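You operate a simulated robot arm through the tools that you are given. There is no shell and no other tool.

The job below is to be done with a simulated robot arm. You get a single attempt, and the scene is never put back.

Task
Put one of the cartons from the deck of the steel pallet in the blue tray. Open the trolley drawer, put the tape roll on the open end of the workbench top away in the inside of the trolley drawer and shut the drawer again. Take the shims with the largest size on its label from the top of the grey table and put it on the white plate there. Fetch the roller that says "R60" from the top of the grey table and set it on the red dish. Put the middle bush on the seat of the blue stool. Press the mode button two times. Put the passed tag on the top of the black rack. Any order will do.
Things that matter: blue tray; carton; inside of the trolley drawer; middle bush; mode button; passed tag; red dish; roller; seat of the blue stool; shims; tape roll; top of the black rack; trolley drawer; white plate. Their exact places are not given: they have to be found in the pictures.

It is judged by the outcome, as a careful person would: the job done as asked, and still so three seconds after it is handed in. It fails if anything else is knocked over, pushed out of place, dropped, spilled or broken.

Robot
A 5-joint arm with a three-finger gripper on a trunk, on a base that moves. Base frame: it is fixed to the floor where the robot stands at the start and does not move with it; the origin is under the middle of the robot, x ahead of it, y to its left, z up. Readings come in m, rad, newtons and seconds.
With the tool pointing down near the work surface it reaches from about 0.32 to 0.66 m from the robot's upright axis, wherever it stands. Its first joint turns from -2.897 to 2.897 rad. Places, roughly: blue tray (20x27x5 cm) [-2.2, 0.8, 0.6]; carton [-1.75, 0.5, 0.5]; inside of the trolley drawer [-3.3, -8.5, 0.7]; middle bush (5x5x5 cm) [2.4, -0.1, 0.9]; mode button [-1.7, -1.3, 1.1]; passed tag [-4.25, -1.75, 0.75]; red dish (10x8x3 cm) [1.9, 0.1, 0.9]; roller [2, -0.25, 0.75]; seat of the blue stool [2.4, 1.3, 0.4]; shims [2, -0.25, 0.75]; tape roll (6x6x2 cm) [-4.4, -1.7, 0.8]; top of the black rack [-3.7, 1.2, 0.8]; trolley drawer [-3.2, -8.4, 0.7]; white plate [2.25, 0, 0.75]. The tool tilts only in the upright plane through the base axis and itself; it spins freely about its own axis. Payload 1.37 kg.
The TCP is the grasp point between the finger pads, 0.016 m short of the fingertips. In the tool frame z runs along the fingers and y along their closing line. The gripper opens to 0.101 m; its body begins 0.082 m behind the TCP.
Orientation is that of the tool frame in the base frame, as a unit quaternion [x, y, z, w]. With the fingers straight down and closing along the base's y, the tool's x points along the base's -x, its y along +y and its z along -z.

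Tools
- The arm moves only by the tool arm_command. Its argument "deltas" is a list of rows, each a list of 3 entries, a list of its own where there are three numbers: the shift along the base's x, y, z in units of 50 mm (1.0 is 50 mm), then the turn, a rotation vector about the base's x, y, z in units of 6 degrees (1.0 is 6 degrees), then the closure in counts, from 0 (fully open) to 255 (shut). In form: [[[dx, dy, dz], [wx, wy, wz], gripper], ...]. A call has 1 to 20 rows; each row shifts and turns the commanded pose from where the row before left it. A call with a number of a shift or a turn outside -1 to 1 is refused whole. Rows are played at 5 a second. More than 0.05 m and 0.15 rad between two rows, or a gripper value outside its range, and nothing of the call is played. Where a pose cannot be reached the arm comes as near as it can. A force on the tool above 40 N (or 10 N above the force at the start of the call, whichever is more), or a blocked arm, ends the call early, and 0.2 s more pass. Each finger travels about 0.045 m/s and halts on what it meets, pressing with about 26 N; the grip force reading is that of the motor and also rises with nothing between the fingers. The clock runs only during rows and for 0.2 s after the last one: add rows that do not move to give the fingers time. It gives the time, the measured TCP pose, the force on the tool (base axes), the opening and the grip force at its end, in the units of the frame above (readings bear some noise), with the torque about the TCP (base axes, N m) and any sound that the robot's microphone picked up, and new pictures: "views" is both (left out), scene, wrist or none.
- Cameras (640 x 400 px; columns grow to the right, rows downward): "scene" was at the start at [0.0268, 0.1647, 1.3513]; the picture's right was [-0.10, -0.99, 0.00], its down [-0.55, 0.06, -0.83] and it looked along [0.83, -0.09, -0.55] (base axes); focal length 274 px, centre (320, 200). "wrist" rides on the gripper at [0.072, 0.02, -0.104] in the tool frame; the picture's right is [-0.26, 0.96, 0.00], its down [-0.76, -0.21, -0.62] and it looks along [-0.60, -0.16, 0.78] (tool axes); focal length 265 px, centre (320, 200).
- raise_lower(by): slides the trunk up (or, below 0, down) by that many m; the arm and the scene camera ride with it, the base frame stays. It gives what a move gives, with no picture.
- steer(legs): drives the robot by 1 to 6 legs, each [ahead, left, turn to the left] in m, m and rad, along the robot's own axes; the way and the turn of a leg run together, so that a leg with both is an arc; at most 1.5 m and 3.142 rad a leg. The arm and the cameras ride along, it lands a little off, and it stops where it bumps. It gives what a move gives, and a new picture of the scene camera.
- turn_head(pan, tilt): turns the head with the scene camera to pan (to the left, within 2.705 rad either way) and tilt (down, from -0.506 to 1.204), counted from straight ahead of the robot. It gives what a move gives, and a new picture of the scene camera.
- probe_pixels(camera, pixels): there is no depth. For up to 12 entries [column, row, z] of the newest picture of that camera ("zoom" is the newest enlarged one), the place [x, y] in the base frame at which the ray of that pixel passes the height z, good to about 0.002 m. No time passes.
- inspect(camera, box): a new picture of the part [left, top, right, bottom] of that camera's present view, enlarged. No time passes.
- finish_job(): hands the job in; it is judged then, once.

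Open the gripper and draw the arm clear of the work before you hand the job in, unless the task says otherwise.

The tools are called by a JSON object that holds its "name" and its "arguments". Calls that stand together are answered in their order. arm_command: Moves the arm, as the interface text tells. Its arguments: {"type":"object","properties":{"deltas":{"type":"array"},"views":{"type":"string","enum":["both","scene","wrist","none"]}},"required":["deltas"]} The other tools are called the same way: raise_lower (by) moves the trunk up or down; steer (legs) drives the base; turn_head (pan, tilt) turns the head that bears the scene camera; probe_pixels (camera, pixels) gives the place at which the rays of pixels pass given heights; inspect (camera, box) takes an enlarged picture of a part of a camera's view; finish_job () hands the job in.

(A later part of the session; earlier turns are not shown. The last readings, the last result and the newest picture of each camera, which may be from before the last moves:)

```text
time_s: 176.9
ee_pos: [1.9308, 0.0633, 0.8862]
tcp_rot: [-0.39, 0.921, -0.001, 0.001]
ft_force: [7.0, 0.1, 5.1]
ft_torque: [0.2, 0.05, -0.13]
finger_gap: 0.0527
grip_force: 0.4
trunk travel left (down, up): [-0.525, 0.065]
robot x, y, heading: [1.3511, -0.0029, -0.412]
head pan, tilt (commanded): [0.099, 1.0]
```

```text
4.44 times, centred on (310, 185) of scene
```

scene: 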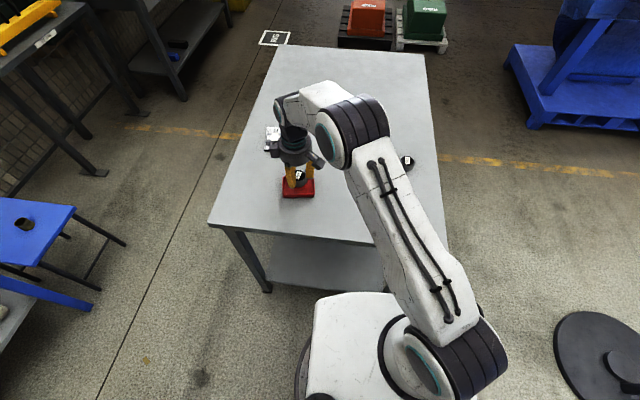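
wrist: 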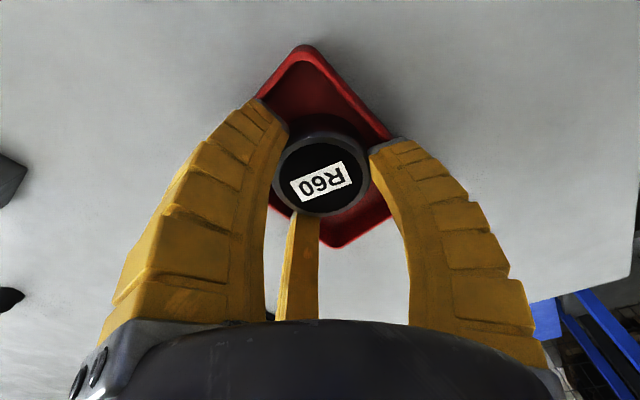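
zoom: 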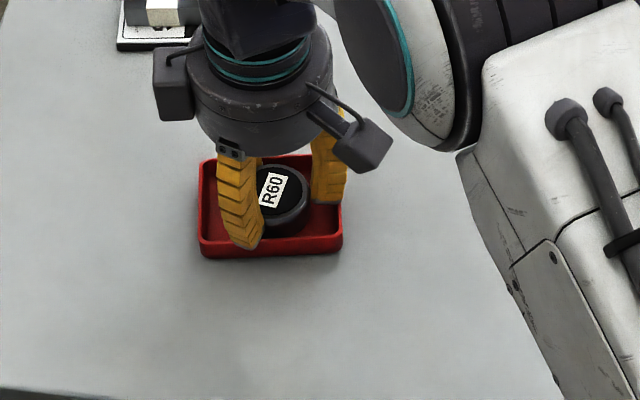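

The roller is free in the dish, though a finger leans on the rim (7 N). I rise straight up without opening further until well clear.

{"name": "arm_command", "arguments": {"deltas": [[[0, 0, 0.1], [0, 0, 0], 128], [[0, 0, 0.2], [0, 0, 0], 128], [[0, 0, 0.4], [0, 0, 0], 128], [[0, 0, 0.8], [0, 0, 0], 100], [[0, 0, 0.8], [0, 0, 0], 0], [[0, 0, 0], [0, 0, 0], 0]], "views": "both"}}

{"name": "inspect", "arguments": {"camera": "scene", "box": [230, 100, 430, 220]}}

```text
time_s: 178.3
ee_pos: [1.9302, 0.0632, 1.0008]
tcp_rot: [-0.39, 0.921, 0.0, 0.0]
ft_force: [0.7, -0.2, -0.8]
ft_torque: [0.01, 0.0, 0.02]
finger_gap: 0.1006
grip_force: 0.0
trunk travel left (down, up): [-0.525, 0.065]
robot x, y, heading: [1.3505, -0.0075, -0.417]
head pan, tilt (commanded): [0.099, 1.0]
```

scene: 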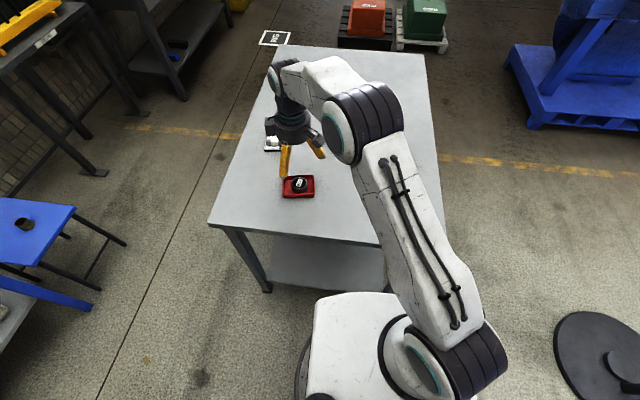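
wrist: 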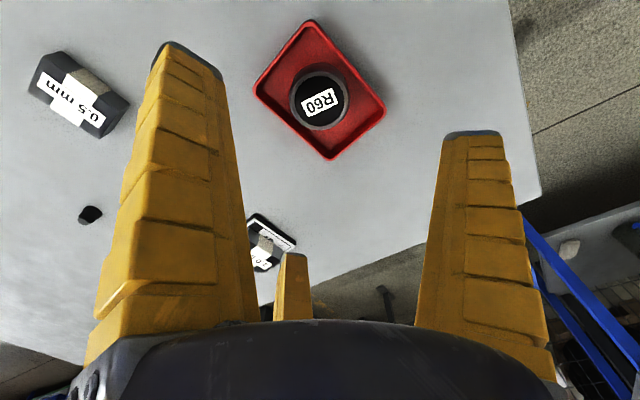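

```text
3.20 times, centred on (330, 160) of scene
```

zoom: 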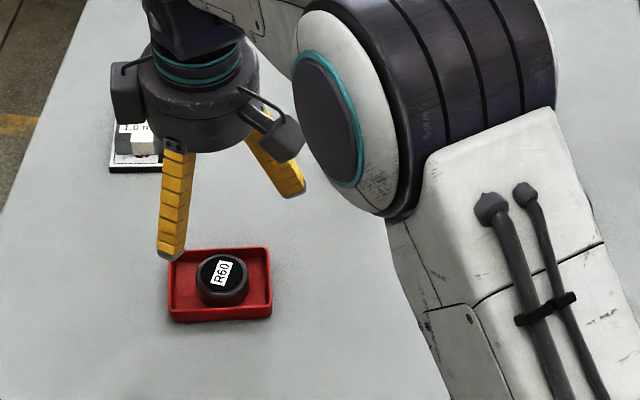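

R60 lies flat in the red dish; the table part is done. I tuck the hand in, back away from the table and turn toward -x to go to the carton area.

{"name": "arm_command", "arguments": {"deltas": [[[-0.86, -0.1, 0], [0, 0, 0], 0], [[-0.86, -0.1, 0], [0, 0, 0], 0], [[-0.86, -0.1, 0], [0, 0, 0], 0]], "views": "none"}}

{"name": "steer", "arguments": {"legs": [[-0.5, 0, 0], [0, 0, -2.73]]}}

{"name": "turn_head", "arguments": {"pan": 0.0, "tilt": 0.5}}

```text
time_s: 179.1
ee_pos: [1.7999, 0.0492, 1.0011]
tcp_rot: [-0.39, 0.921, 0.0, 0.001]
ft_force: [-0.7, 0.0, -0.7]
ft_torque: [-0.02, 0.01, -0.02]
finger_gap: 0.1007
grip_force: 0.1
trunk travel left (down, up): [-0.525, 0.065]
robot x, y, heading: [1.3487, -0.0057, -0.417]
head pan, tilt (commanded): [0.099, 1.0]
```

```text
time_s: 188.4
ee_pos: [0.5111, -0.0504, 1.0003]
tcp_rot: [0.81, 0.587, 0.0, -0.001]
ft_force: [-0.5, 0.4, 0.4]
ft_torque: [0.01, 0.03, 0.0]
finger_gap: 0.1006
grip_force: 0.0
trunk travel left (down, up): [-0.525, 0.065]
robot x, y, heading: [0.8938, 0.1988, -3.105]
head pan, tilt (commanded): [0.099, 1.0]
```

scene: 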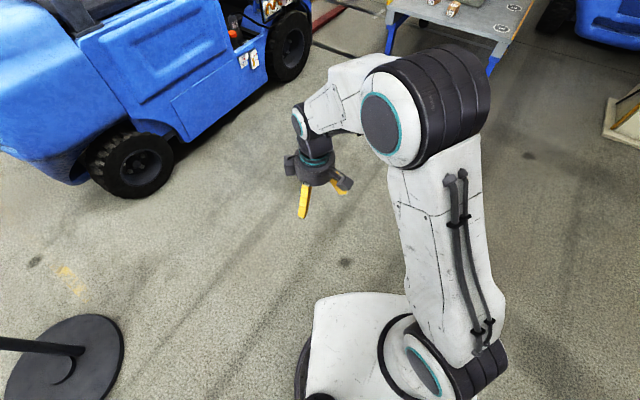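

```text
time_s: 189.3
ee_pos: [0.5108, -0.0494, 1.0011]
tcp_rot: [0.809, 0.588, 0.0, 0.0]
ft_force: [0.4, -1.0, 0.5]
ft_torque: [0.04, -0.03, -0.02]
finger_gap: 0.1007
grip_force: 0.1
trunk travel left (down, up): [-0.525, 0.065]
robot x, y, heading: [0.8908, 0.1956, -3.108]
head pan, tilt (commanded): [0.0, 0.499]
```

scene: 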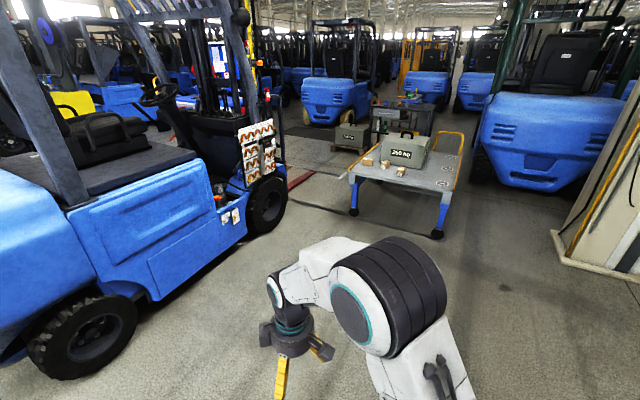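

The flatbed with cartons is ahead at about (405, 165). I drive 1.25 m toward it and look.

{"name": "steer", "arguments": {"legs": [[1.25, 0, 0]]}}

{"name": "inspect", "arguments": {"camera": "scene", "box": [300, 80, 520, 260]}}

```text
time_s: 195.6
ee_pos: [-0.7376, -0.0793, 1.0002]
tcp_rot: [0.814, 0.58, -0.001, 0.0]
ft_force: [0.3, 1.2, -0.6]
ft_torque: [-0.03, -0.03, -0.02]
finger_gap: 0.1008
grip_force: 0.0
trunk travel left (down, up): [-0.525, 0.065]
robot x, y, heading: [-0.354, 0.1578, -3.119]
head pan, tilt (commanded): [0.0, 0.499]
```

scene: 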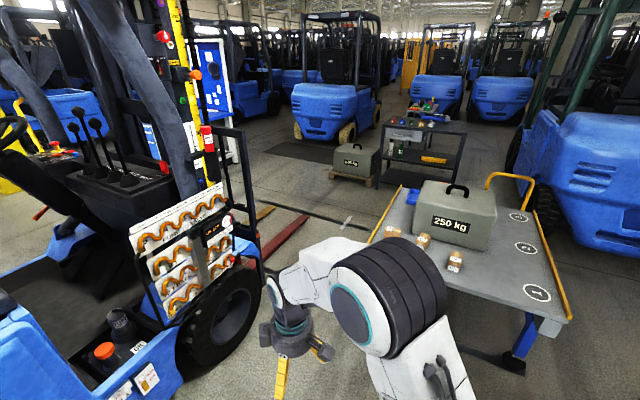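

```text
2.22 times, centred on (410, 170) of scene
```

zoom: 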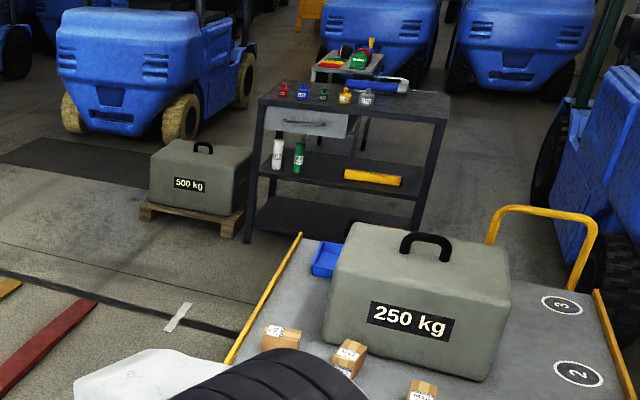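

The blue tray is visible behind the grey 250 kg box at about (412, 196), with three cartons in front of the box. I probe these places on the deck.

{"name": "probe_pixels", "arguments": {"camera": "scene", "pixels": [[367, 243, 0.5], [401, 187, 0.5], [412, 201, 0.5], [392, 236, 0.5], [422, 248, 0.5], [454, 269, 0.5], [540, 320, 0.5], [367, 243, 0.55], [401, 187, 0.55], [412, 201, 0.55], [520, 374, 0], [445, 120, 0.8]]}}

{"name": "turn_head", "arguments": {"pan": -0.4, "tilt": 0.8}}

```text
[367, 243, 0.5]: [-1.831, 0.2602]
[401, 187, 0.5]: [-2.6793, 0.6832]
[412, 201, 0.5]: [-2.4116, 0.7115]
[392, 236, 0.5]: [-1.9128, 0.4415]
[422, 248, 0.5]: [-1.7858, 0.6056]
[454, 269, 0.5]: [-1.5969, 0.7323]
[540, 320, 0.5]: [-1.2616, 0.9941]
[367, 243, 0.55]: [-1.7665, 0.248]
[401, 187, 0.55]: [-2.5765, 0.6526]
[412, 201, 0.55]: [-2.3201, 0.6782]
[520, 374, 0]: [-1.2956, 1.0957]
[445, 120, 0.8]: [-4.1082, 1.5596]
```

```text
time_s: 196.4
ee_pos: [-0.7377, -0.08, 1.0008]
tcp_rot: [0.815, 0.58, 0.0, 0.0]
ft_force: [-0.1, 0.5, 0.1]
ft_torque: [0.0, -0.03, 0.01]
finger_gap: 0.1007
grip_force: 0.0
trunk travel left (down, up): [-0.525, 0.065]
robot x, y, heading: [-0.3527, 0.1593, -3.123]
head pan, tilt (commanded): [-0.4, 0.799]
```

scene: 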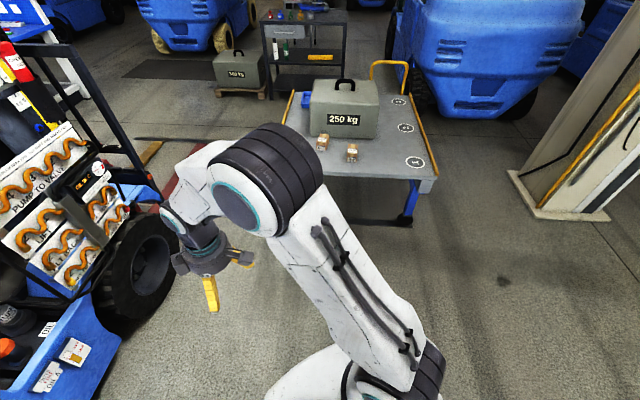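

The forklift's hose board with a small control box is at left. I enlarge it to find the mode button.

{"name": "inspect", "arguments": {"camera": "scene", "box": [20, 130, 140, 290]}}

{"name": "turn_head", "arguments": {"pan": 0.4, "tilt": 0.3}}

{"name": "inspect", "arguments": {"camera": "scene", "box": [200, 100, 440, 300]}}

```text
2.50 times, centred on (80, 210) of scene
```

zoom: 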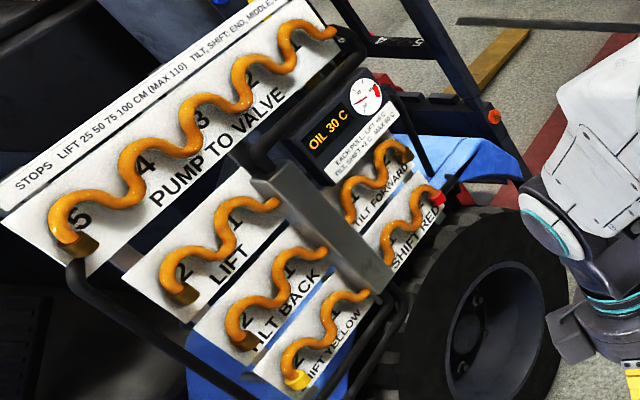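

```text
time_s: 197.6
ee_pos: [-0.7381, -0.0797, 1.0004]
tcp_rot: [0.815, 0.58, 0.0, 0.0]
ft_force: [-0.3, 0.0, -0.6]
ft_torque: [0.03, -0.02, 0.01]
finger_gap: 0.1005
grip_force: 0.1
trunk travel left (down, up): [-0.525, 0.065]
robot x, y, heading: [-0.3539, 0.1589, -3.117]
head pan, tilt (commanded): [0.4, 0.3]
```

scene: 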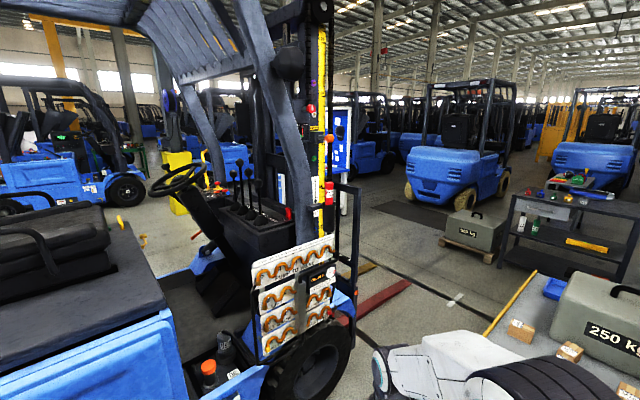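

```text
2.00 times, centred on (320, 200) of scene
```

zoom: 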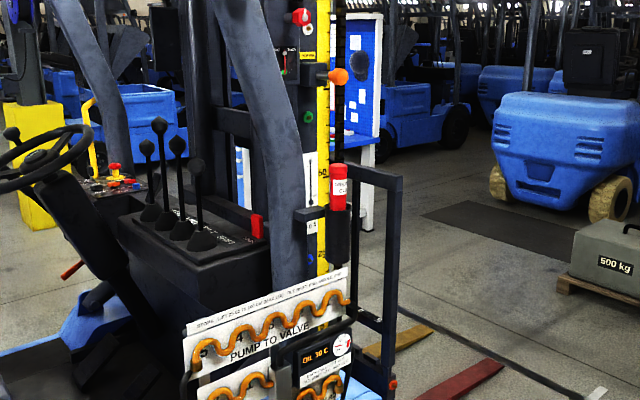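

There is a small panel with red/yellow buttons on the forklift dash at about (217, 190). I probe it and enlarge it.

{"name": "probe_pixels", "arguments": {"camera": "scene", "pixels": [[217, 190, 1.1], [245, 205, 1.1], [320, 160, 1.1], [315, 275, 1.1], [326, 272, 0.9], [330, 195, 1.1]]}}

{"name": "inspect", "arguments": {"camera": "scene", "box": [180, 150, 270, 225]}}

{"name": "inspect", "arguments": {"camera": "scene", "box": [290, 60, 370, 200]}}

```text
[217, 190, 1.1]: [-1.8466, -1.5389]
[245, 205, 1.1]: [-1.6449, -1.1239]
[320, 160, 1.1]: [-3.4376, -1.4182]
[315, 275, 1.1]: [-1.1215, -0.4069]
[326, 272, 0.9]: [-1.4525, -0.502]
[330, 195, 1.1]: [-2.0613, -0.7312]
```

```text
5.33 times, centred on (225, 188) of scene
```

zoom: 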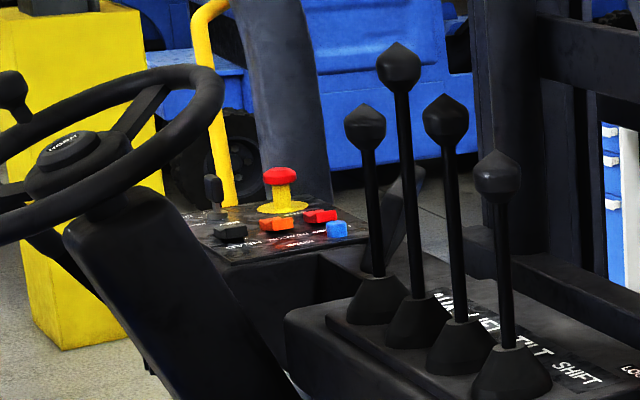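

```text
2.86 times, centred on (330, 130) of scene
```

zoom: 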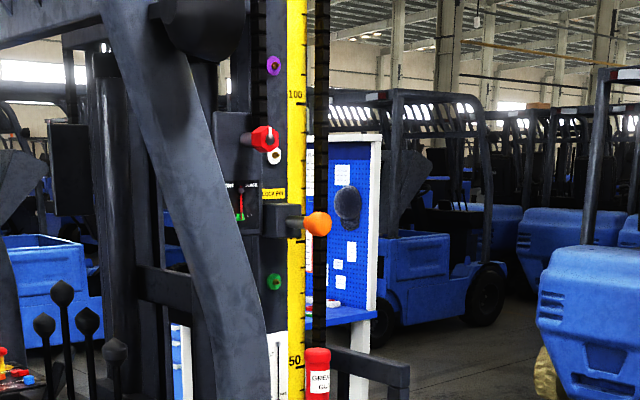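

The dash panel has a red mushroom and black, orange, red and blue buttons; I will read their labels from nearer. First the carton: I probe the floor obstacles (red and yellow beams) between forklift and flatbed.

{"name": "probe_pixels", "arguments": {"camera": "scene", "pixels": [[410, 284, 0.05], [357, 320, 0.05], [358, 290, 0.05], [375, 266, 0.05], [455, 300, 0], [368, 322, 0.0], [355, 345, 0.0], [310, 385, 0.0]]}}

{"name": "turn_head", "arguments": {"pan": 0.1, "tilt": 0.6}}

```text
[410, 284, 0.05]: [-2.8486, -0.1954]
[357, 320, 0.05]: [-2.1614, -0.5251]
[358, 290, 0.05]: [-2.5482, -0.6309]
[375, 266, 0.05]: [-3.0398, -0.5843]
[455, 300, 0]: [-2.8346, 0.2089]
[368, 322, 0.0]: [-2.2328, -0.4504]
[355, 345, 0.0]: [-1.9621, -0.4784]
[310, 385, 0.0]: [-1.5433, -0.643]
```

```text
time_s: 198.4
ee_pos: [-0.7387, -0.0798, 1.0001]
tcp_rot: [0.814, 0.58, -0.001, 0.0]
ft_force: [-0.6, 0.4, -1.1]
ft_torque: [0.04, -0.02, 0.01]
finger_gap: 0.1008
grip_force: 0.1
trunk travel left (down, up): [-0.525, 0.065]
robot x, y, heading: [-0.3483, 0.1572, -3.122]
head pan, tilt (commanded): [0.099, 0.6]
```

scene: 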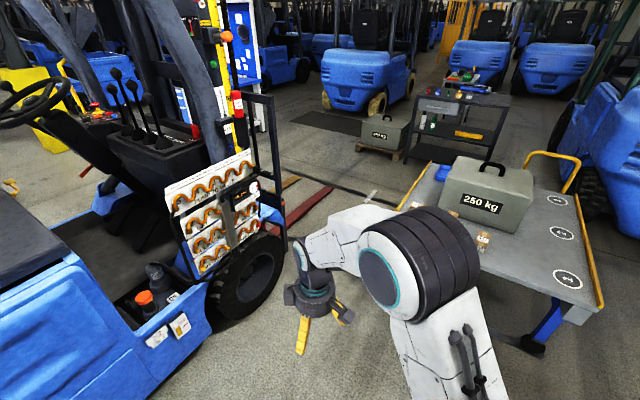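

The forks and flatbed run parallel at about 154°, leaving a lane roughly 0.85 m wide. The arm hides the flatbed's near corner, so I swing the arm to the robot's right side to see it.

{"name": "arm_command", "arguments": {"deltas": [[[-0.088, 0.96, 0], [0, 0, 0], 0], [[-0.088, 0.96, 0], [0, 0, 0], 0], [[-0.088, 0.96, 0], [0, 0, 0], 0], [[-0.088, 0.96, 0], [0, 0, 0], 0], [[-0.088, 0.96, 0], [0, 0, 0], 0], [[-0.088, 0.96, 0], [0, 0, 0], 0], [[-0.088, 0.96, 0], [0, 0, 0], 0], [[-0.088, 0.96, 0], [0, 0, 0], 0], [[0.675, 0.675, 0], [0, 0, 0], 0], [[0.675, 0.675, 0], [0, 0, 0], 0], [[0.675, 0.675, 0], [0, 0, 0], 0], [[0.675, 0.675, 0], [0, 0, 0], 0], [[0.675, 0.675, 0], [0, 0, 0], 0], [[0.675, 0.675, 0], [0, 0, 0], 0], [[0.675, 0.675, 0], [0, 0, 0], 0], [[0.675, 0.675, 0], [0, 0, 0], 0]], "views": "scene"}}

```text
time_s: 201.8
ee_pos: [-0.5004, 0.5723, 1.001]
tcp_rot: [0.814, 0.58, -0.001, 0.001]
ft_force: [-0.3, 0.4, -0.6]
ft_torque: [-0.03, 0.0, -0.01]
finger_gap: 0.1005
grip_force: 0.1
trunk travel left (down, up): [-0.525, 0.065]
robot x, y, heading: [-0.3513, 0.1625, -3.12]
head pan, tilt (commanded): [0.099, 0.6]
```

scene: 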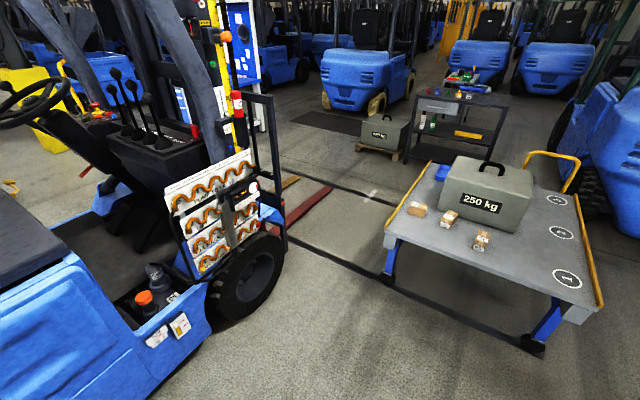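

The whole flatbed is visible now: deck corners near (385, 243), (600, 308), (432, 163). I probe the corners and feet for position and height, plus tray and cartons.

{"name": "probe_pixels", "arguments": {"camera": "scene", "pixels": [[385, 238, 0.5], [385, 238, 0.55], [389, 284, 0], [600, 308, 0.5], [600, 308, 0.55], [530, 350, 0], [432, 164, 0.5], [432, 164, 0.55], [240, 318, 0], [308, 251, 0.0], [218, 305, 0.3]]}}

{"name": "inspect", "arguments": {"camera": "scene", "box": [380, 150, 540, 270]}}

```text
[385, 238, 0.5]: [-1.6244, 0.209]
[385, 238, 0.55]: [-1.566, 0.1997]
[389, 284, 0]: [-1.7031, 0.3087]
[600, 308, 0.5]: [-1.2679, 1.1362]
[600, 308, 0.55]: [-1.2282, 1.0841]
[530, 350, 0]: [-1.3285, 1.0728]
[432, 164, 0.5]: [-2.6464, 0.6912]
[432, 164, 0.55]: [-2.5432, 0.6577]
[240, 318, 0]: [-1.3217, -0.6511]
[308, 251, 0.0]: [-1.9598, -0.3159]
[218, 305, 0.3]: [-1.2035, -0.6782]
```

```text
3.33 times, centred on (460, 210) of scene
```

zoom: 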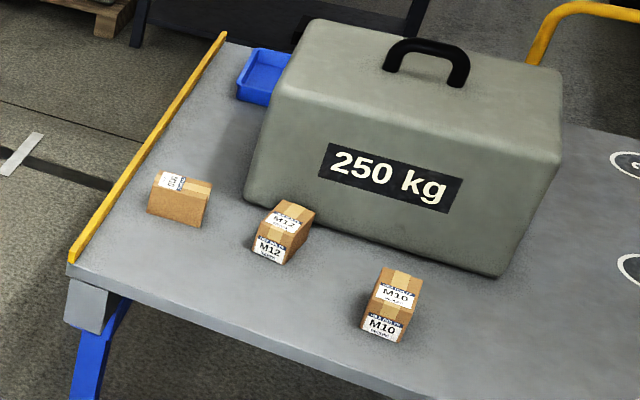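

Deck front-left corner is about [-1.62, 0.21] with its left edge running at 155°. I drive to a waypoint before the lane and turn to be parallel with the flatbed.

{"name": "steer", "arguments": {"legs": [[0.797, 0.327, 0], [0, 0, -0.46]]}}

{"name": "turn_head", "arguments": {"pan": 0.0, "tilt": 0.9}}

```text
time_s: 207.7
ee_pos: [-1.0965, 0.2482, 1.0006]
tcp_rot: [0.927, 0.375, 0.0, 0.0]
ft_force: [1.1, -0.7, -0.2]
ft_torque: [-0.01, -0.02, 0.01]
finger_gap: 0.1008
grip_force: 0.0
trunk travel left (down, up): [-0.525, 0.065]
robot x, y, heading: [-1.1487, -0.1902, 2.69]
head pan, tilt (commanded): [0.099, 0.6]
```

scene: 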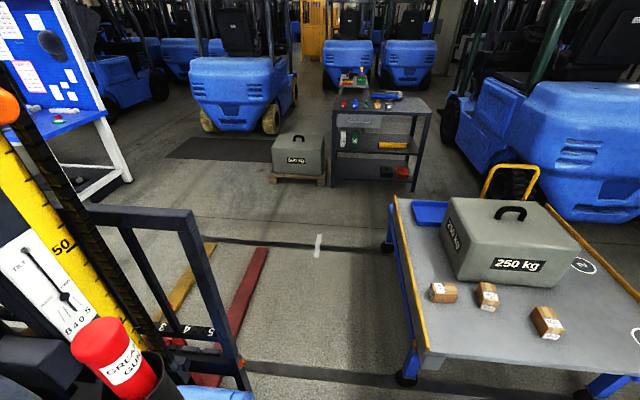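

```text
time_s: 208.5
ee_pos: [-1.097, 0.2487, 1.0016]
tcp_rot: [0.927, 0.376, 0.0, -0.001]
ft_force: [0.2, 1.0, 1.5]
ft_torque: [0.01, -0.04, 0.02]
finger_gap: 0.1006
grip_force: 0.1
trunk travel left (down, up): [-0.525, 0.065]
robot x, y, heading: [-1.1489, -0.1857, 2.697]
head pan, tilt (commanded): [0.0, 0.901]
```

scene: 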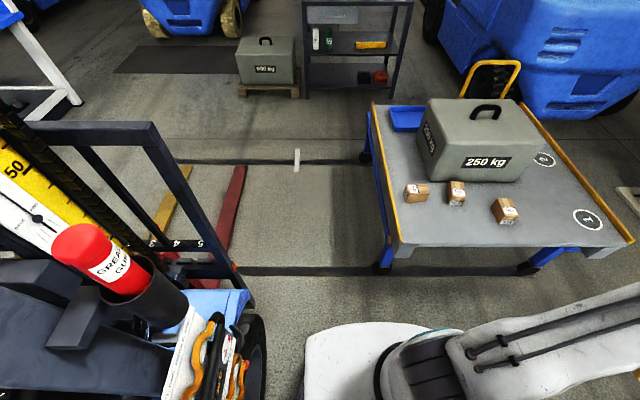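

I check clearances on the left: the hose board edge at (245, 340), the blue fender at (245, 300), the fork carriage; and the deck's left edge.

{"name": "probe_pixels", "arguments": {"camera": "scene", "pixels": [[250, 372, 0.6], [250, 372, 0.8], [250, 300, 0.4], [248, 290, 0.2], [243, 235, 0.03], [375, 108, 0.5], [398, 250, 0.5], [378, 268, 0.0], [630, 240, 0.5], [410, 131, 0.5], [390, 106, 0.55], [390, 126, 0.5]]}}

{"name": "inspect", "arguments": {"camera": "scene", "box": [360, 80, 540, 230]}}

```text
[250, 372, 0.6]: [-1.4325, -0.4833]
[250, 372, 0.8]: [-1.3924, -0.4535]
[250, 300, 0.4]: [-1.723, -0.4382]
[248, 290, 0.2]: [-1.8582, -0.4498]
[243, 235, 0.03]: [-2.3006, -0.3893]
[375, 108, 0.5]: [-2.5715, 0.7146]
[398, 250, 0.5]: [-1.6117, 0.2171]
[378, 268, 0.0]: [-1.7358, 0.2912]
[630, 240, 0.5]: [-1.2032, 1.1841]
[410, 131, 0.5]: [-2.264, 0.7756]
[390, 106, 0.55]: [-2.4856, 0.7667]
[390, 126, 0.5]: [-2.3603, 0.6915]
```

```text
2.67 times, centred on (450, 155) of scene
```

zoom: 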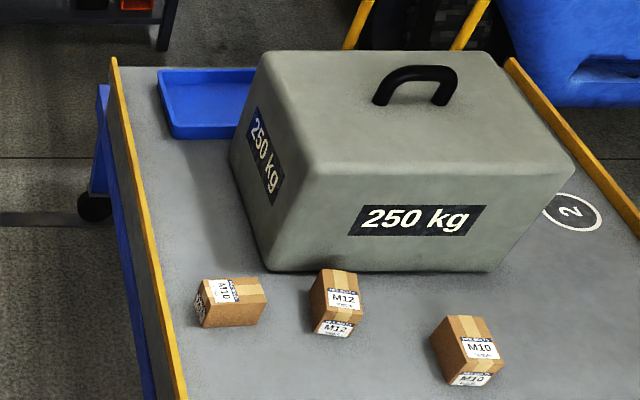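

Clearances allow a path hugging the flatbed's left side at about 0.34 m. I drive it in three short legs.

{"name": "steer", "arguments": {"legs": [[0.395, 0.112, 0], [0.3, 0.07, 0], [0.66, 0.0, 0]]}}

{"name": "turn_head", "arguments": {"pan": -1.4, "tilt": 0.9}}

```text
time_s: 216.0
ee_pos: [-2.3922, 0.6757, 0.9998]
tcp_rot: [0.927, 0.374, 0.0, -0.001]
ft_force: [-0.6, 1.0, 0.0]
ft_torque: [-0.05, -0.03, -0.01]
finger_gap: 0.1008
grip_force: 0.1
trunk travel left (down, up): [-0.525, 0.065]
robot x, y, heading: [-2.4444, 0.2432, 2.696]
head pan, tilt (commanded): [0.0, 0.901]
```

scene: 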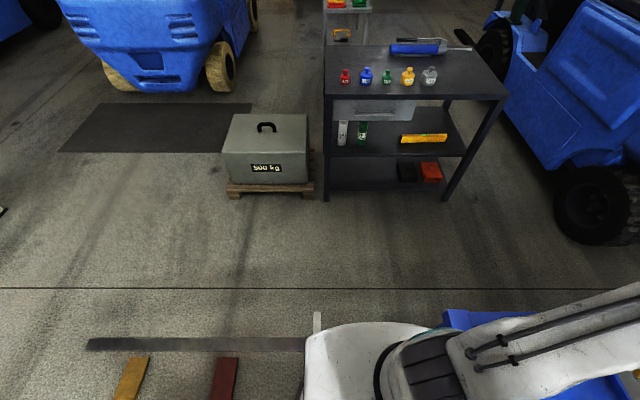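

```text
time_s: 217.5
ee_pos: [-2.3912, 0.6757, 0.9998]
tcp_rot: [0.927, 0.374, 0.0, -0.001]
ft_force: [-0.3, 0.7, -0.6]
ft_torque: [0.01, 0.02, -0.03]
finger_gap: 0.1004
grip_force: 0.1
trunk travel left (down, up): [-0.525, 0.065]
robot x, y, heading: [-2.4436, 0.2427, 2.69]
head pan, tilt (commanded): [-1.4, 0.901]
```

scene: 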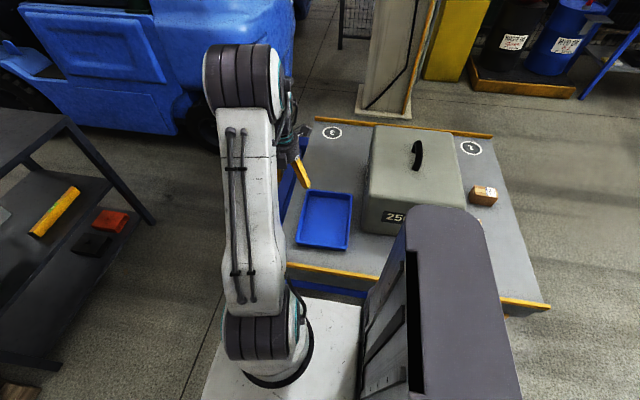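

The tray is now in full view at (325, 220). I enlarge it and probe its rim; then I look for the left carton.

{"name": "inspect", "arguments": {"camera": "scene", "box": [280, 170, 380, 260]}}

{"name": "turn_head", "arguments": {"pan": -1.9, "tilt": 0.9}}

```text
4.44 times, centred on (330, 215) of scene
```

zoom: 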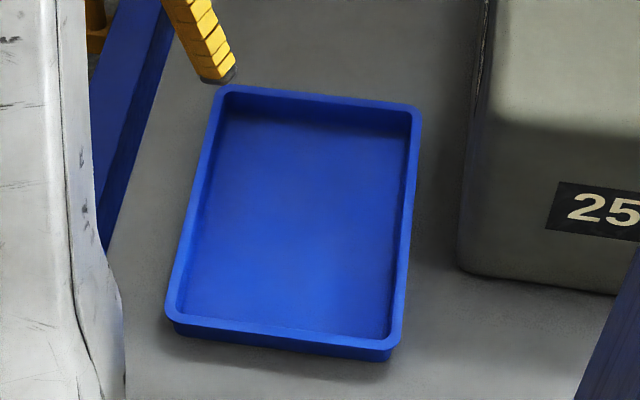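

```text
time_s: 218.4
ee_pos: [-2.3905, 0.6759, 1.0004]
tcp_rot: [0.927, 0.374, 0.0, 0.0]
ft_force: [0.5, 0.2, 0.1]
ft_torque: [0.05, 0.03, -0.02]
finger_gap: 0.1007
grip_force: 0.1
trunk travel left (down, up): [-0.525, 0.065]
robot x, y, heading: [-2.4471, 0.2418, 2.69]
head pan, tilt (commanded): [-1.901, 0.901]
```

scene: 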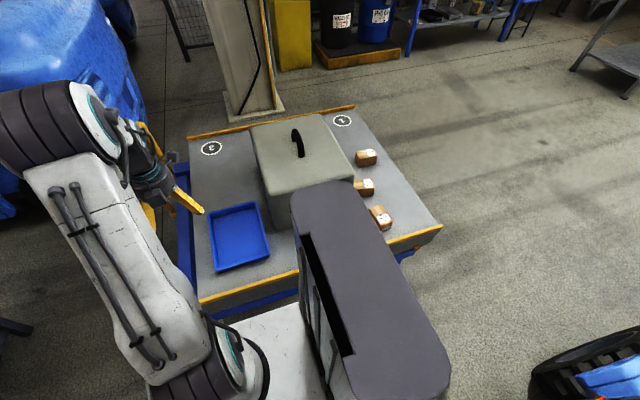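

All three cartons are visible now; the nearest to the lane is at (381, 217). I enlarge and probe carton and tray.

{"name": "inspect", "arguments": {"camera": "scene", "box": [340, 140, 440, 240]}}

{"name": "probe_pixels", "arguments": {"camera": "scene", "pixels": [[207, 215, 0.56], [256, 203, 0.56], [270, 252, 0.56], [215, 268, 0.56], [216, 272, 0.51], [270, 257, 0.51], [381, 212, 0.56], [381, 222, 0.51], [198, 301, 0.52], [443, 226, 0.52], [187, 137, 0.52]]}}

```text
4.00 times, centred on (390, 190) of scene
```

zoom: 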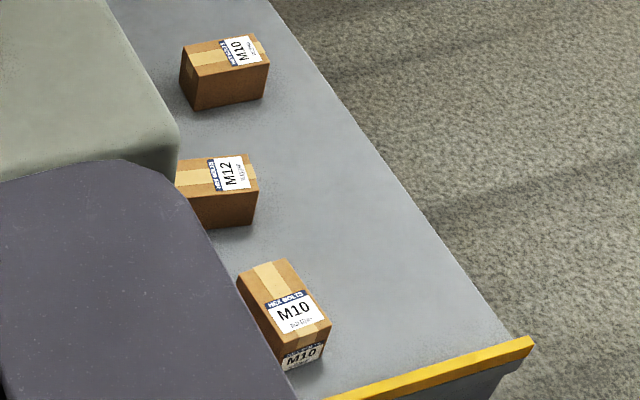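

```text
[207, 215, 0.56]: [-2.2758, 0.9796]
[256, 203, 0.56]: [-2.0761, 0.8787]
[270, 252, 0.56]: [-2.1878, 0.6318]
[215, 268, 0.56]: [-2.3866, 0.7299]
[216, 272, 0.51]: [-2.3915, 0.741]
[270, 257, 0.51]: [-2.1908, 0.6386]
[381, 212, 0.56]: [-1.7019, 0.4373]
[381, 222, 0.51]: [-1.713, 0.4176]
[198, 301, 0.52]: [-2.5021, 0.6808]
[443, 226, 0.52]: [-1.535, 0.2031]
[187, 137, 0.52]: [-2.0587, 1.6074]
```

The tray centre is [-2.23, 0.805]; the nearest carton is about [-1.705, 0.43], 0.77 m away. I back up 0.25 m so both carton and tray are in reach.

{"name": "steer", "arguments": {"legs": [[-0.25, 0.0, 0]]}}

{"name": "turn_head", "arguments": {"pan": -1.75, "tilt": 0.9}}

{"name": "inspect", "arguments": {"camera": "scene", "box": [380, 150, 520, 270]}}

```text
time_s: 220.3
ee_pos: [-2.1628, 0.565, 1.001]
tcp_rot: [0.927, 0.374, 0.0, 0.0]
ft_force: [-0.1, -0.1, 1.3]
ft_torque: [0.0, 0.0, -0.03]
finger_gap: 0.1008
grip_force: 0.0
trunk travel left (down, up): [-0.525, 0.065]
robot x, y, heading: [-2.2098, 0.1323, 2.697]
head pan, tilt (commanded): [-1.901, 0.901]
```

scene: 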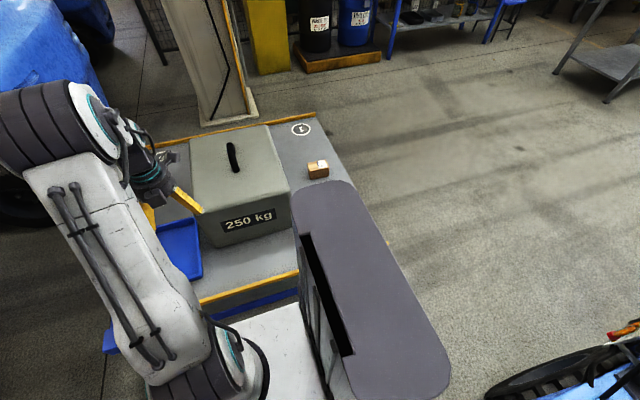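

```text
time_s: 221.0
ee_pos: [-2.1618, 0.5664, 1.001]
tcp_rot: [0.928, 0.374, -0.001, 0.0]
ft_force: [-0.2, 0.2, -0.4]
ft_torque: [0.02, 0.0, 0.01]
finger_gap: 0.1005
grip_force: 0.0
trunk travel left (down, up): [-0.525, 0.065]
robot x, y, heading: [-2.2139, 0.129, 2.691]
head pan, tilt (commanded): [-1.751, 0.901]
```

scene: 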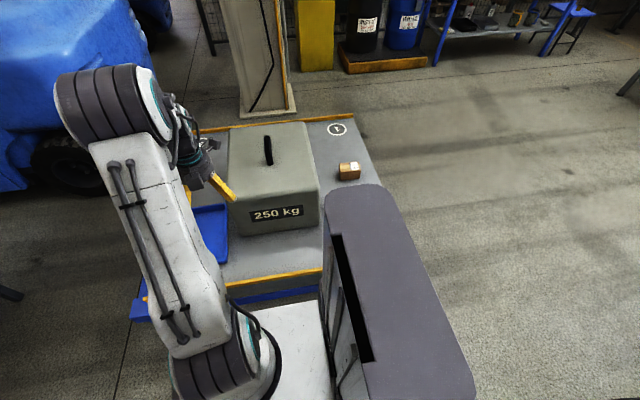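

```text
3.33 times, centred on (450, 210) of scene
```

zoom: 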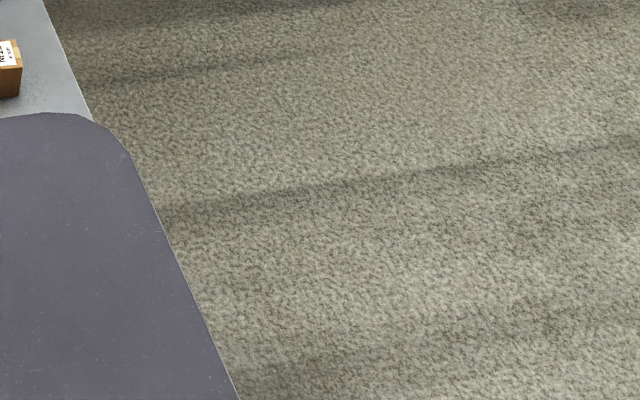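

The robot's own back column hides the cartons and would be in the arm's way. I turn the base in place by -1.6 rad to face the flatbed, then look again.

{"name": "steer", "arguments": {"legs": [[0, 0, -1.6]]}}

{"name": "turn_head", "arguments": {"pan": -0.2, "tilt": 0.9}}

```text
time_s: 225.3
ee_pos: [-1.7857, 0.0455, 0.9998]
tcp_rot: [0.906, -0.423, 0.002, 0.0]
ft_force: [0.1, 1.1, -0.4]
ft_torque: [-0.01, -0.01, -0.01]
finger_gap: 0.1006
grip_force: 0.1
trunk travel left (down, up): [-0.525, 0.065]
robot x, y, heading: [-2.2185, 0.1317, 1.052]
head pan, tilt (commanded): [-1.751, 0.901]
```

scene: 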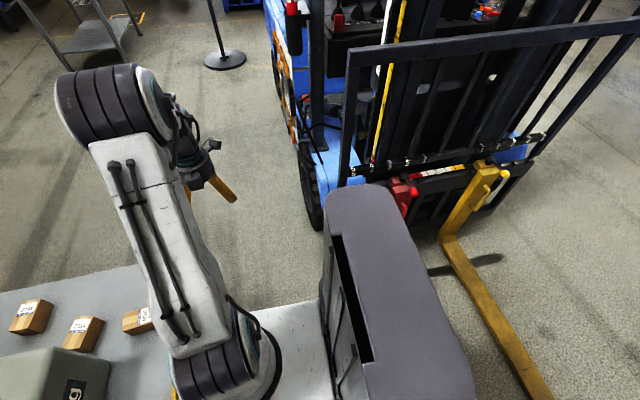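

```text
time_s: 227.0
ee_pos: [-1.785, 0.0469, 1.0011]
tcp_rot: [0.906, -0.422, 0.0, 0.0]
ft_force: [-0.4, -0.8, 0.2]
ft_torque: [-0.04, 0.02, 0.01]
finger_gap: 0.1004
grip_force: 0.0
trunk travel left (down, up): [-0.525, 0.065]
robot x, y, heading: [-2.2128, 0.1322, 1.057]
head pan, tilt (commanded): [-0.201, 0.901]
```

scene: 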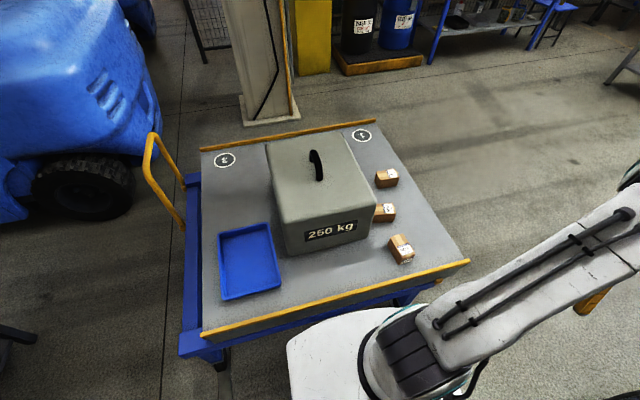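

Excellent view: the cartons are at (386, 177), (386, 212), (401, 249), the tray at (249, 261). I enlarge the nearest carton and probe it.

{"name": "inspect", "arguments": {"camera": "scene", "box": [360, 200, 440, 280]}}

{"name": "probe_pixels", "arguments": {"camera": "scene", "pixels": [[218, 234, 0.56], [269, 223, 0.56], [282, 284, 0.56], [222, 298, 0.56], [201, 334, 0.52], [469, 262, 0.52], [401, 245, 0.55], [386, 212, 0.54]]}}

```text
5.00 times, centred on (400, 240) of scene
```

zoom: 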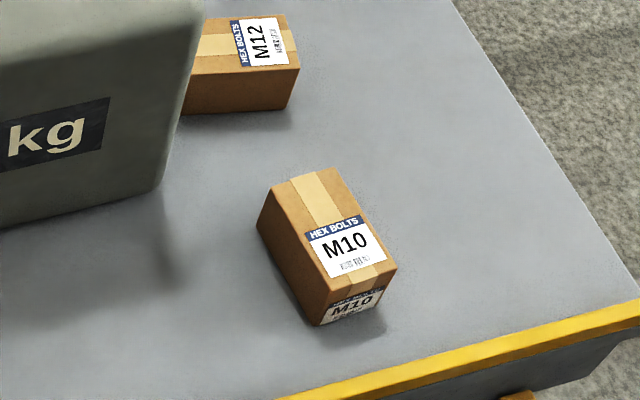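

```text
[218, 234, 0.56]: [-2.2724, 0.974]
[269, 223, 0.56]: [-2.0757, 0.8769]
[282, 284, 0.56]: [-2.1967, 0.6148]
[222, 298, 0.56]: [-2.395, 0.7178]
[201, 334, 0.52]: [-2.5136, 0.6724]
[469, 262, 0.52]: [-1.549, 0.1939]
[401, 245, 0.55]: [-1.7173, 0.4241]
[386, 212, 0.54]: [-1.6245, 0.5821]
```

I probe the carton's top corners at several heights and its bottom corner.

{"name": "probe_pixels", "arguments": {"camera": "zoom", "pixels": [[272, 184, 0.555], [335, 167, 0.555], [397, 268, 0.555], [327, 293, 0.555], [318, 327, 0.51], [380, 307, 0.51], [258, 225, 0.51], [327, 293, 0.545], [327, 293, 0.565], [318, 327, 0.52], [318, 327, 0.5]]}}

```text
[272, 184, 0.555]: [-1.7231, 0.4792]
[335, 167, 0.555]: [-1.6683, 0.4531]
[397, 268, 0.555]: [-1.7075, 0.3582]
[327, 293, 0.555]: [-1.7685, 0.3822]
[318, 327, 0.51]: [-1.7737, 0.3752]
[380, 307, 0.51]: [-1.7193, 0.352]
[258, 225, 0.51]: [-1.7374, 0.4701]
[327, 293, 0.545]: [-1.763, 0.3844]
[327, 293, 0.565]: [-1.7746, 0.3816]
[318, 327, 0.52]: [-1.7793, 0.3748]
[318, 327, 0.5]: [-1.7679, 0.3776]
```

The carton is about 6 x 10.5 x 5 cm at [-1.717, 0.42], long axis at 65°. I will pinch its 6 cm width with the two rear fingers, thumb toward the rail; I move over it (turning the tool +25°) and then lower the trunk 0.3 m.

{"name": "arm_command", "arguments": {"deltas": [[[0.145, 0.8925, 0], [0, 0, 0.519], 0], [[0.145, 0.8925, 0], [0, 0, 0.519], 0], [[0.145, 0.8925, 0], [0, 0, 0.519], 0], [[0.145, 0.8925, 0], [0, 0, 0.519], 0], [[0.145, 0.8925, 0], [0, 0, 0.519], 0], [[0.145, 0.8925, 0], [0, 0, 0.519], 0], [[0.145, 0.8925, 0], [0, 0, 0.519], 0], [[0.145, 0.8925, 0], [0, 0, 0.519], 0]], "views": "none"}}

{"name": "raise_lower", "arguments": {"by": -0.3}}

{"name": "arm_command", "arguments": {"deltas": [[[0, 0, 0], [0, 0, 0], 0]], "views": "both"}}

```text
time_s: 228.8
ee_pos: [-1.7268, 0.4045, 1.0006]
tcp_rot: [0.976, -0.218, -0.001, 0.001]
ft_force: [-0.2, -0.2, -0.1]
ft_torque: [0.0, -0.01, 0.01]
finger_gap: 0.1006
grip_force: 0.0
trunk travel left (down, up): [-0.525, 0.065]
robot x, y, heading: [-2.2147, 0.132, 1.051]
head pan, tilt (commanded): [-0.201, 0.901]
```

```text
time_s: 231.8
ee_pos: [-1.7272, 0.4036, 0.6991]
tcp_rot: [0.976, -0.217, 0.001, 0.0]
ft_force: [0.6, -0.7, -0.2]
ft_torque: [-0.02, 0.02, 0.0]
finger_gap: 0.1006
grip_force: 0.2
trunk travel left (down, up): [-0.225, 0.365]
robot x, y, heading: [-2.218, 0.1271, 1.054]
head pan, tilt (commanded): [-0.201, 0.901]
```

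```text
time_s: 232.2
ee_pos: [-1.7275, 0.4026, 0.6994]
tcp_rot: [0.976, -0.217, 0.0, 0.0]
ft_force: [-0.6, 0.4, 0.7]
ft_torque: [0.02, -0.01, -0.03]
finger_gap: 0.1008
grip_force: 0.0
trunk travel left (down, up): [-0.225, 0.365]
robot x, y, heading: [-2.2194, 0.1311, 1.05]
head pan, tilt (commanded): [-0.201, 0.901]
```

scene: 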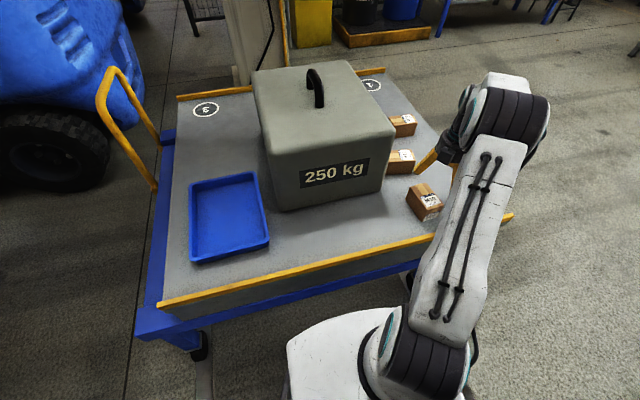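
wrist: 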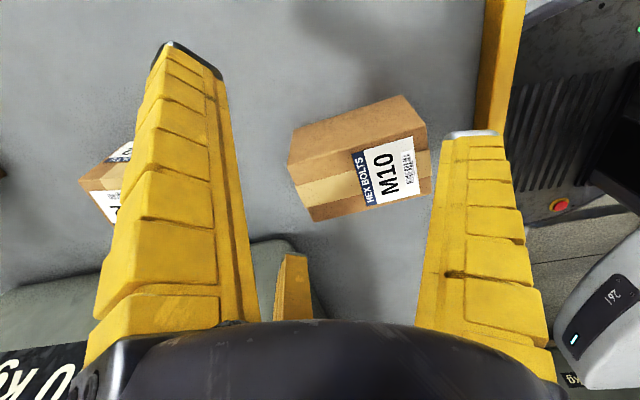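

The carton is in the wrist view around (360, 160). I enlarge and probe its top corners to get accurate position and height.

{"name": "inspect", "arguments": {"camera": "wrist", "box": [270, 70, 460, 240]}}

{"name": "inspect", "arguments": {"camera": "scene", "box": [390, 160, 460, 240]}}

```text
2.35 times, centred on (365, 155) of wrist
```

zoom: 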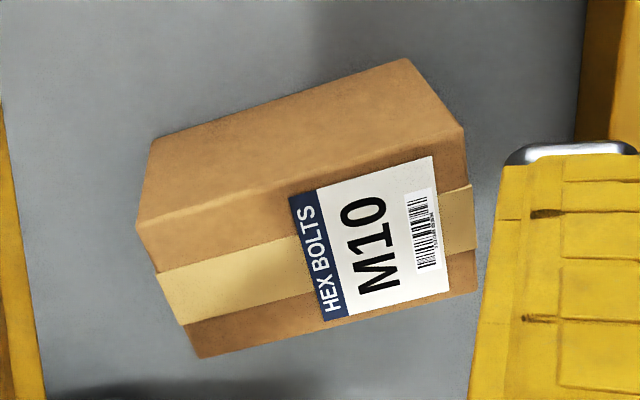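

```text
5.00 times, centred on (425, 200) of scene
```

zoom: 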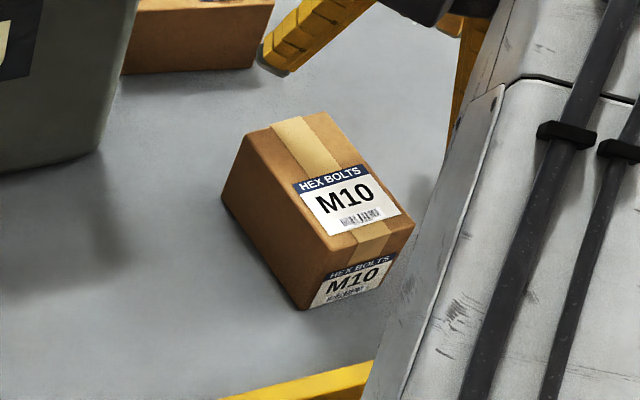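

I probe the same corners in both cameras to triangulate the carton's top height.

{"name": "probe_pixels", "arguments": {"camera": "wrist", "pixels": [[286.7, 165.6, 0.56], [426.7, 125.2, 0.56], [431.8, 194.2, 0.56], [312.6, 222.2, 0.56], [286.7, 165.6, 0.55], [426.7, 125.2, 0.55], [431.8, 194.2, 0.55], [312.6, 222.2, 0.55], [293.5, 129.5, 0.51], [401.1, 94.6, 0.51]]}}

{"name": "probe_pixels", "arguments": {"camera": "scene", "pixels": [[410.4, 188, 0.56], [426.6, 182.4, 0.56], [443.8, 205.6, 0.56], [426.4, 211, 0.56], [410.4, 188, 0.55], [426.6, 182.4, 0.55], [443.8, 205.6, 0.55], [426.4, 211, 0.55], [420.5, 221.5, 0.51], [405, 200.5, 0.51]]}}

```text
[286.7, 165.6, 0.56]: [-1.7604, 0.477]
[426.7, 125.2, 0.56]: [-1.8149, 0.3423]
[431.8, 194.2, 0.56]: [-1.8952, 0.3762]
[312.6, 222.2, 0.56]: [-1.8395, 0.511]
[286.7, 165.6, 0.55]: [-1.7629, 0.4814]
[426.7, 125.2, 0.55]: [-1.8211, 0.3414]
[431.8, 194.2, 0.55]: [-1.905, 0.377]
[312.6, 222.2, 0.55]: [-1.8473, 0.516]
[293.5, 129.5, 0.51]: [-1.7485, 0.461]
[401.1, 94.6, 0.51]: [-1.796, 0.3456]
```

```text
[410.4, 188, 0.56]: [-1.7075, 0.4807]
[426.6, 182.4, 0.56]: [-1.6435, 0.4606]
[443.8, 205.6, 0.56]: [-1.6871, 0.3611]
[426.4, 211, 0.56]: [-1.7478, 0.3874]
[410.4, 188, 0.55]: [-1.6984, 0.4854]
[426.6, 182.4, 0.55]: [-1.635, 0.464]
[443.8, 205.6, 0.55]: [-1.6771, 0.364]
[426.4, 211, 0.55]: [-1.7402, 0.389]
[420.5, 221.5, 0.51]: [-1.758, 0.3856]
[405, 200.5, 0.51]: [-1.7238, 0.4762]
```

The two cameras only agree if the carton top is near z 0.645, so the deck is near 0.59, higher than I assumed. I re-probe all corners at 0.64 and 0.65.

{"name": "probe_pixels", "arguments": {"camera": "wrist", "pixels": [[286.7, 165.6, 0.64], [426.7, 125.2, 0.64], [431.8, 194.2, 0.64], [312.6, 222.2, 0.64], [293.5, 129.5, 0.59], [401.1, 94.6, 0.59]]}}

{"name": "probe_pixels", "arguments": {"camera": "scene", "pixels": [[410.4, 188, 0.64], [426.6, 182.4, 0.64], [443.8, 205.6, 0.64], [426.4, 211, 0.64], [420.5, 221.5, 0.59], [405, 200.5, 0.59], [189, 182, 0.64], [257, 172, 0.64], [269, 240, 0.64], [190, 262, 0.64]]}}

```text
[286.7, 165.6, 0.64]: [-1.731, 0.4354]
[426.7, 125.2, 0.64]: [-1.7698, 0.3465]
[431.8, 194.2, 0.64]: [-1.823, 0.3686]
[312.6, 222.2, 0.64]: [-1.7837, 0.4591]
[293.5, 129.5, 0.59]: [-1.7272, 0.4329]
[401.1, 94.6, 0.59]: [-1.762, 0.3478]
```

```text
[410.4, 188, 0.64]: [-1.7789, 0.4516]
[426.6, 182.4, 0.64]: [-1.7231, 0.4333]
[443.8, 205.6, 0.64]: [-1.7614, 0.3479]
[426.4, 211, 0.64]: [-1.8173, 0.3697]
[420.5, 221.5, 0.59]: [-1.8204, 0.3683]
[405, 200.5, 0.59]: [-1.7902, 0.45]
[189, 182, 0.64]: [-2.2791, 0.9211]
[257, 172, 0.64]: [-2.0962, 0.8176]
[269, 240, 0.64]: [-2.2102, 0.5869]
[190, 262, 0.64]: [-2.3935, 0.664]
```

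Both cameras agree at z 0.64: carton 58 x 97 mm, centre [-1.773, 0.4015], axis 66°; deck z ≈ 0.592; tray centre [-2.245, 0.747]. I shift the TCP to [-1.782, 0.381] for the pinch and check in the wrist view.

{"name": "arm_command", "arguments": {"deltas": [[[-0.545, -0.212, 0], [0, 0, 0.09], 30], [[-0.545, -0.212, 0], [0, 0, 0.09], 30], [[0, 0, -0.2], [0, 0, 0], 30], [[0, 0, 0], [0, 0, 0], 30]], "views": "wrist"}}

{"name": "inspect", "arguments": {"camera": "scene", "box": [360, 140, 480, 250]}}

```text
time_s: 233.2
ee_pos: [-1.7804, 0.3829, 0.6891]
tcp_rot: [0.978, -0.207, -0.001, 0.001]
ft_force: [0.2, 0.3, 0.3]
ft_torque: [-0.01, -0.02, -0.01]
finger_gap: 0.0903
grip_force: 0.9
trunk travel left (down, up): [-0.225, 0.365]
robot x, y, heading: [-2.2187, 0.1288, 1.053]
head pan, tilt (commanded): [-0.201, 0.901]
```

wrist: 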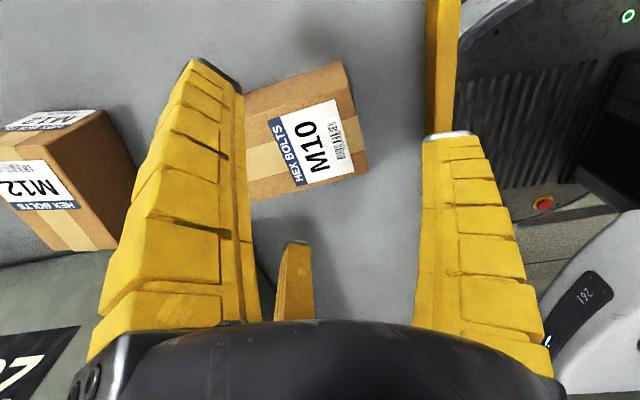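

```text
3.64 times, centred on (420, 195) of scene
```

zoom: 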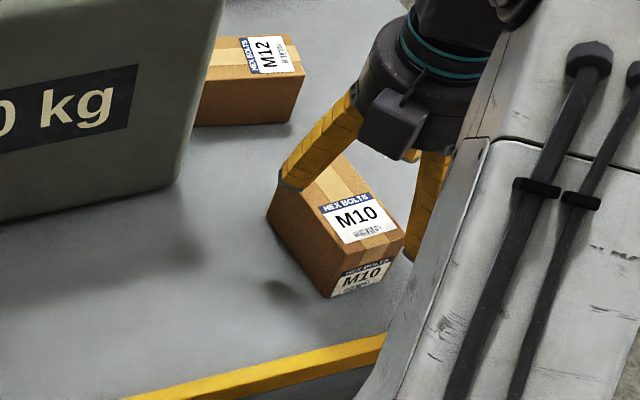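

The carton lies about 6 mm off toward one finger, so I shift the TCP by -6 mm along tool x and descend to z 0.660, then look.

{"name": "arm_command", "arguments": {"deltas": [[[-0.11, 0.05, 0], [0, 0, 0], 30], [[0, 0, -0.3], [0, 0, 0], 30], [[0, 0, -0.28], [0, 0, 0], 30], [[0, 0, 0], [0, 0, 0], 30]], "views": "wrist"}}

{"name": "inspect", "arguments": {"camera": "scene", "box": [360, 140, 480, 250]}}

```text
time_s: 234.2
ee_pos: [-1.7862, 0.3853, 0.6603]
tcp_rot: [0.978, -0.208, 0.0, 0.0]
ft_force: [0.0, -0.4, 0.3]
ft_torque: [-0.01, 0.01, -0.02]
finger_gap: 0.0903
grip_force: 0.8
trunk travel left (down, up): [-0.225, 0.365]
robot x, y, heading: [-2.2143, 0.1306, 1.052]
head pan, tilt (commanded): [-0.201, 0.901]
```

wrist: 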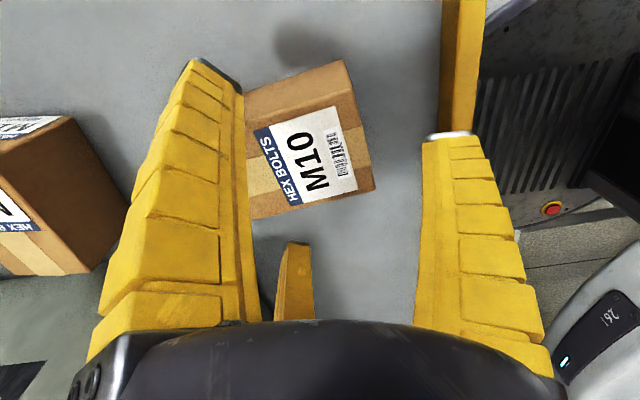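

```text
3.64 times, centred on (420, 195) of scene
```

zoom: 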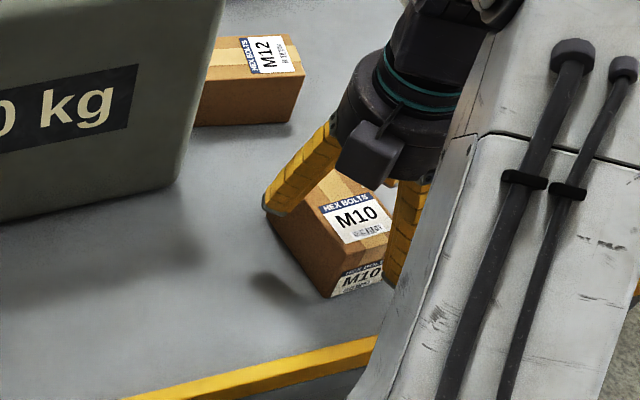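

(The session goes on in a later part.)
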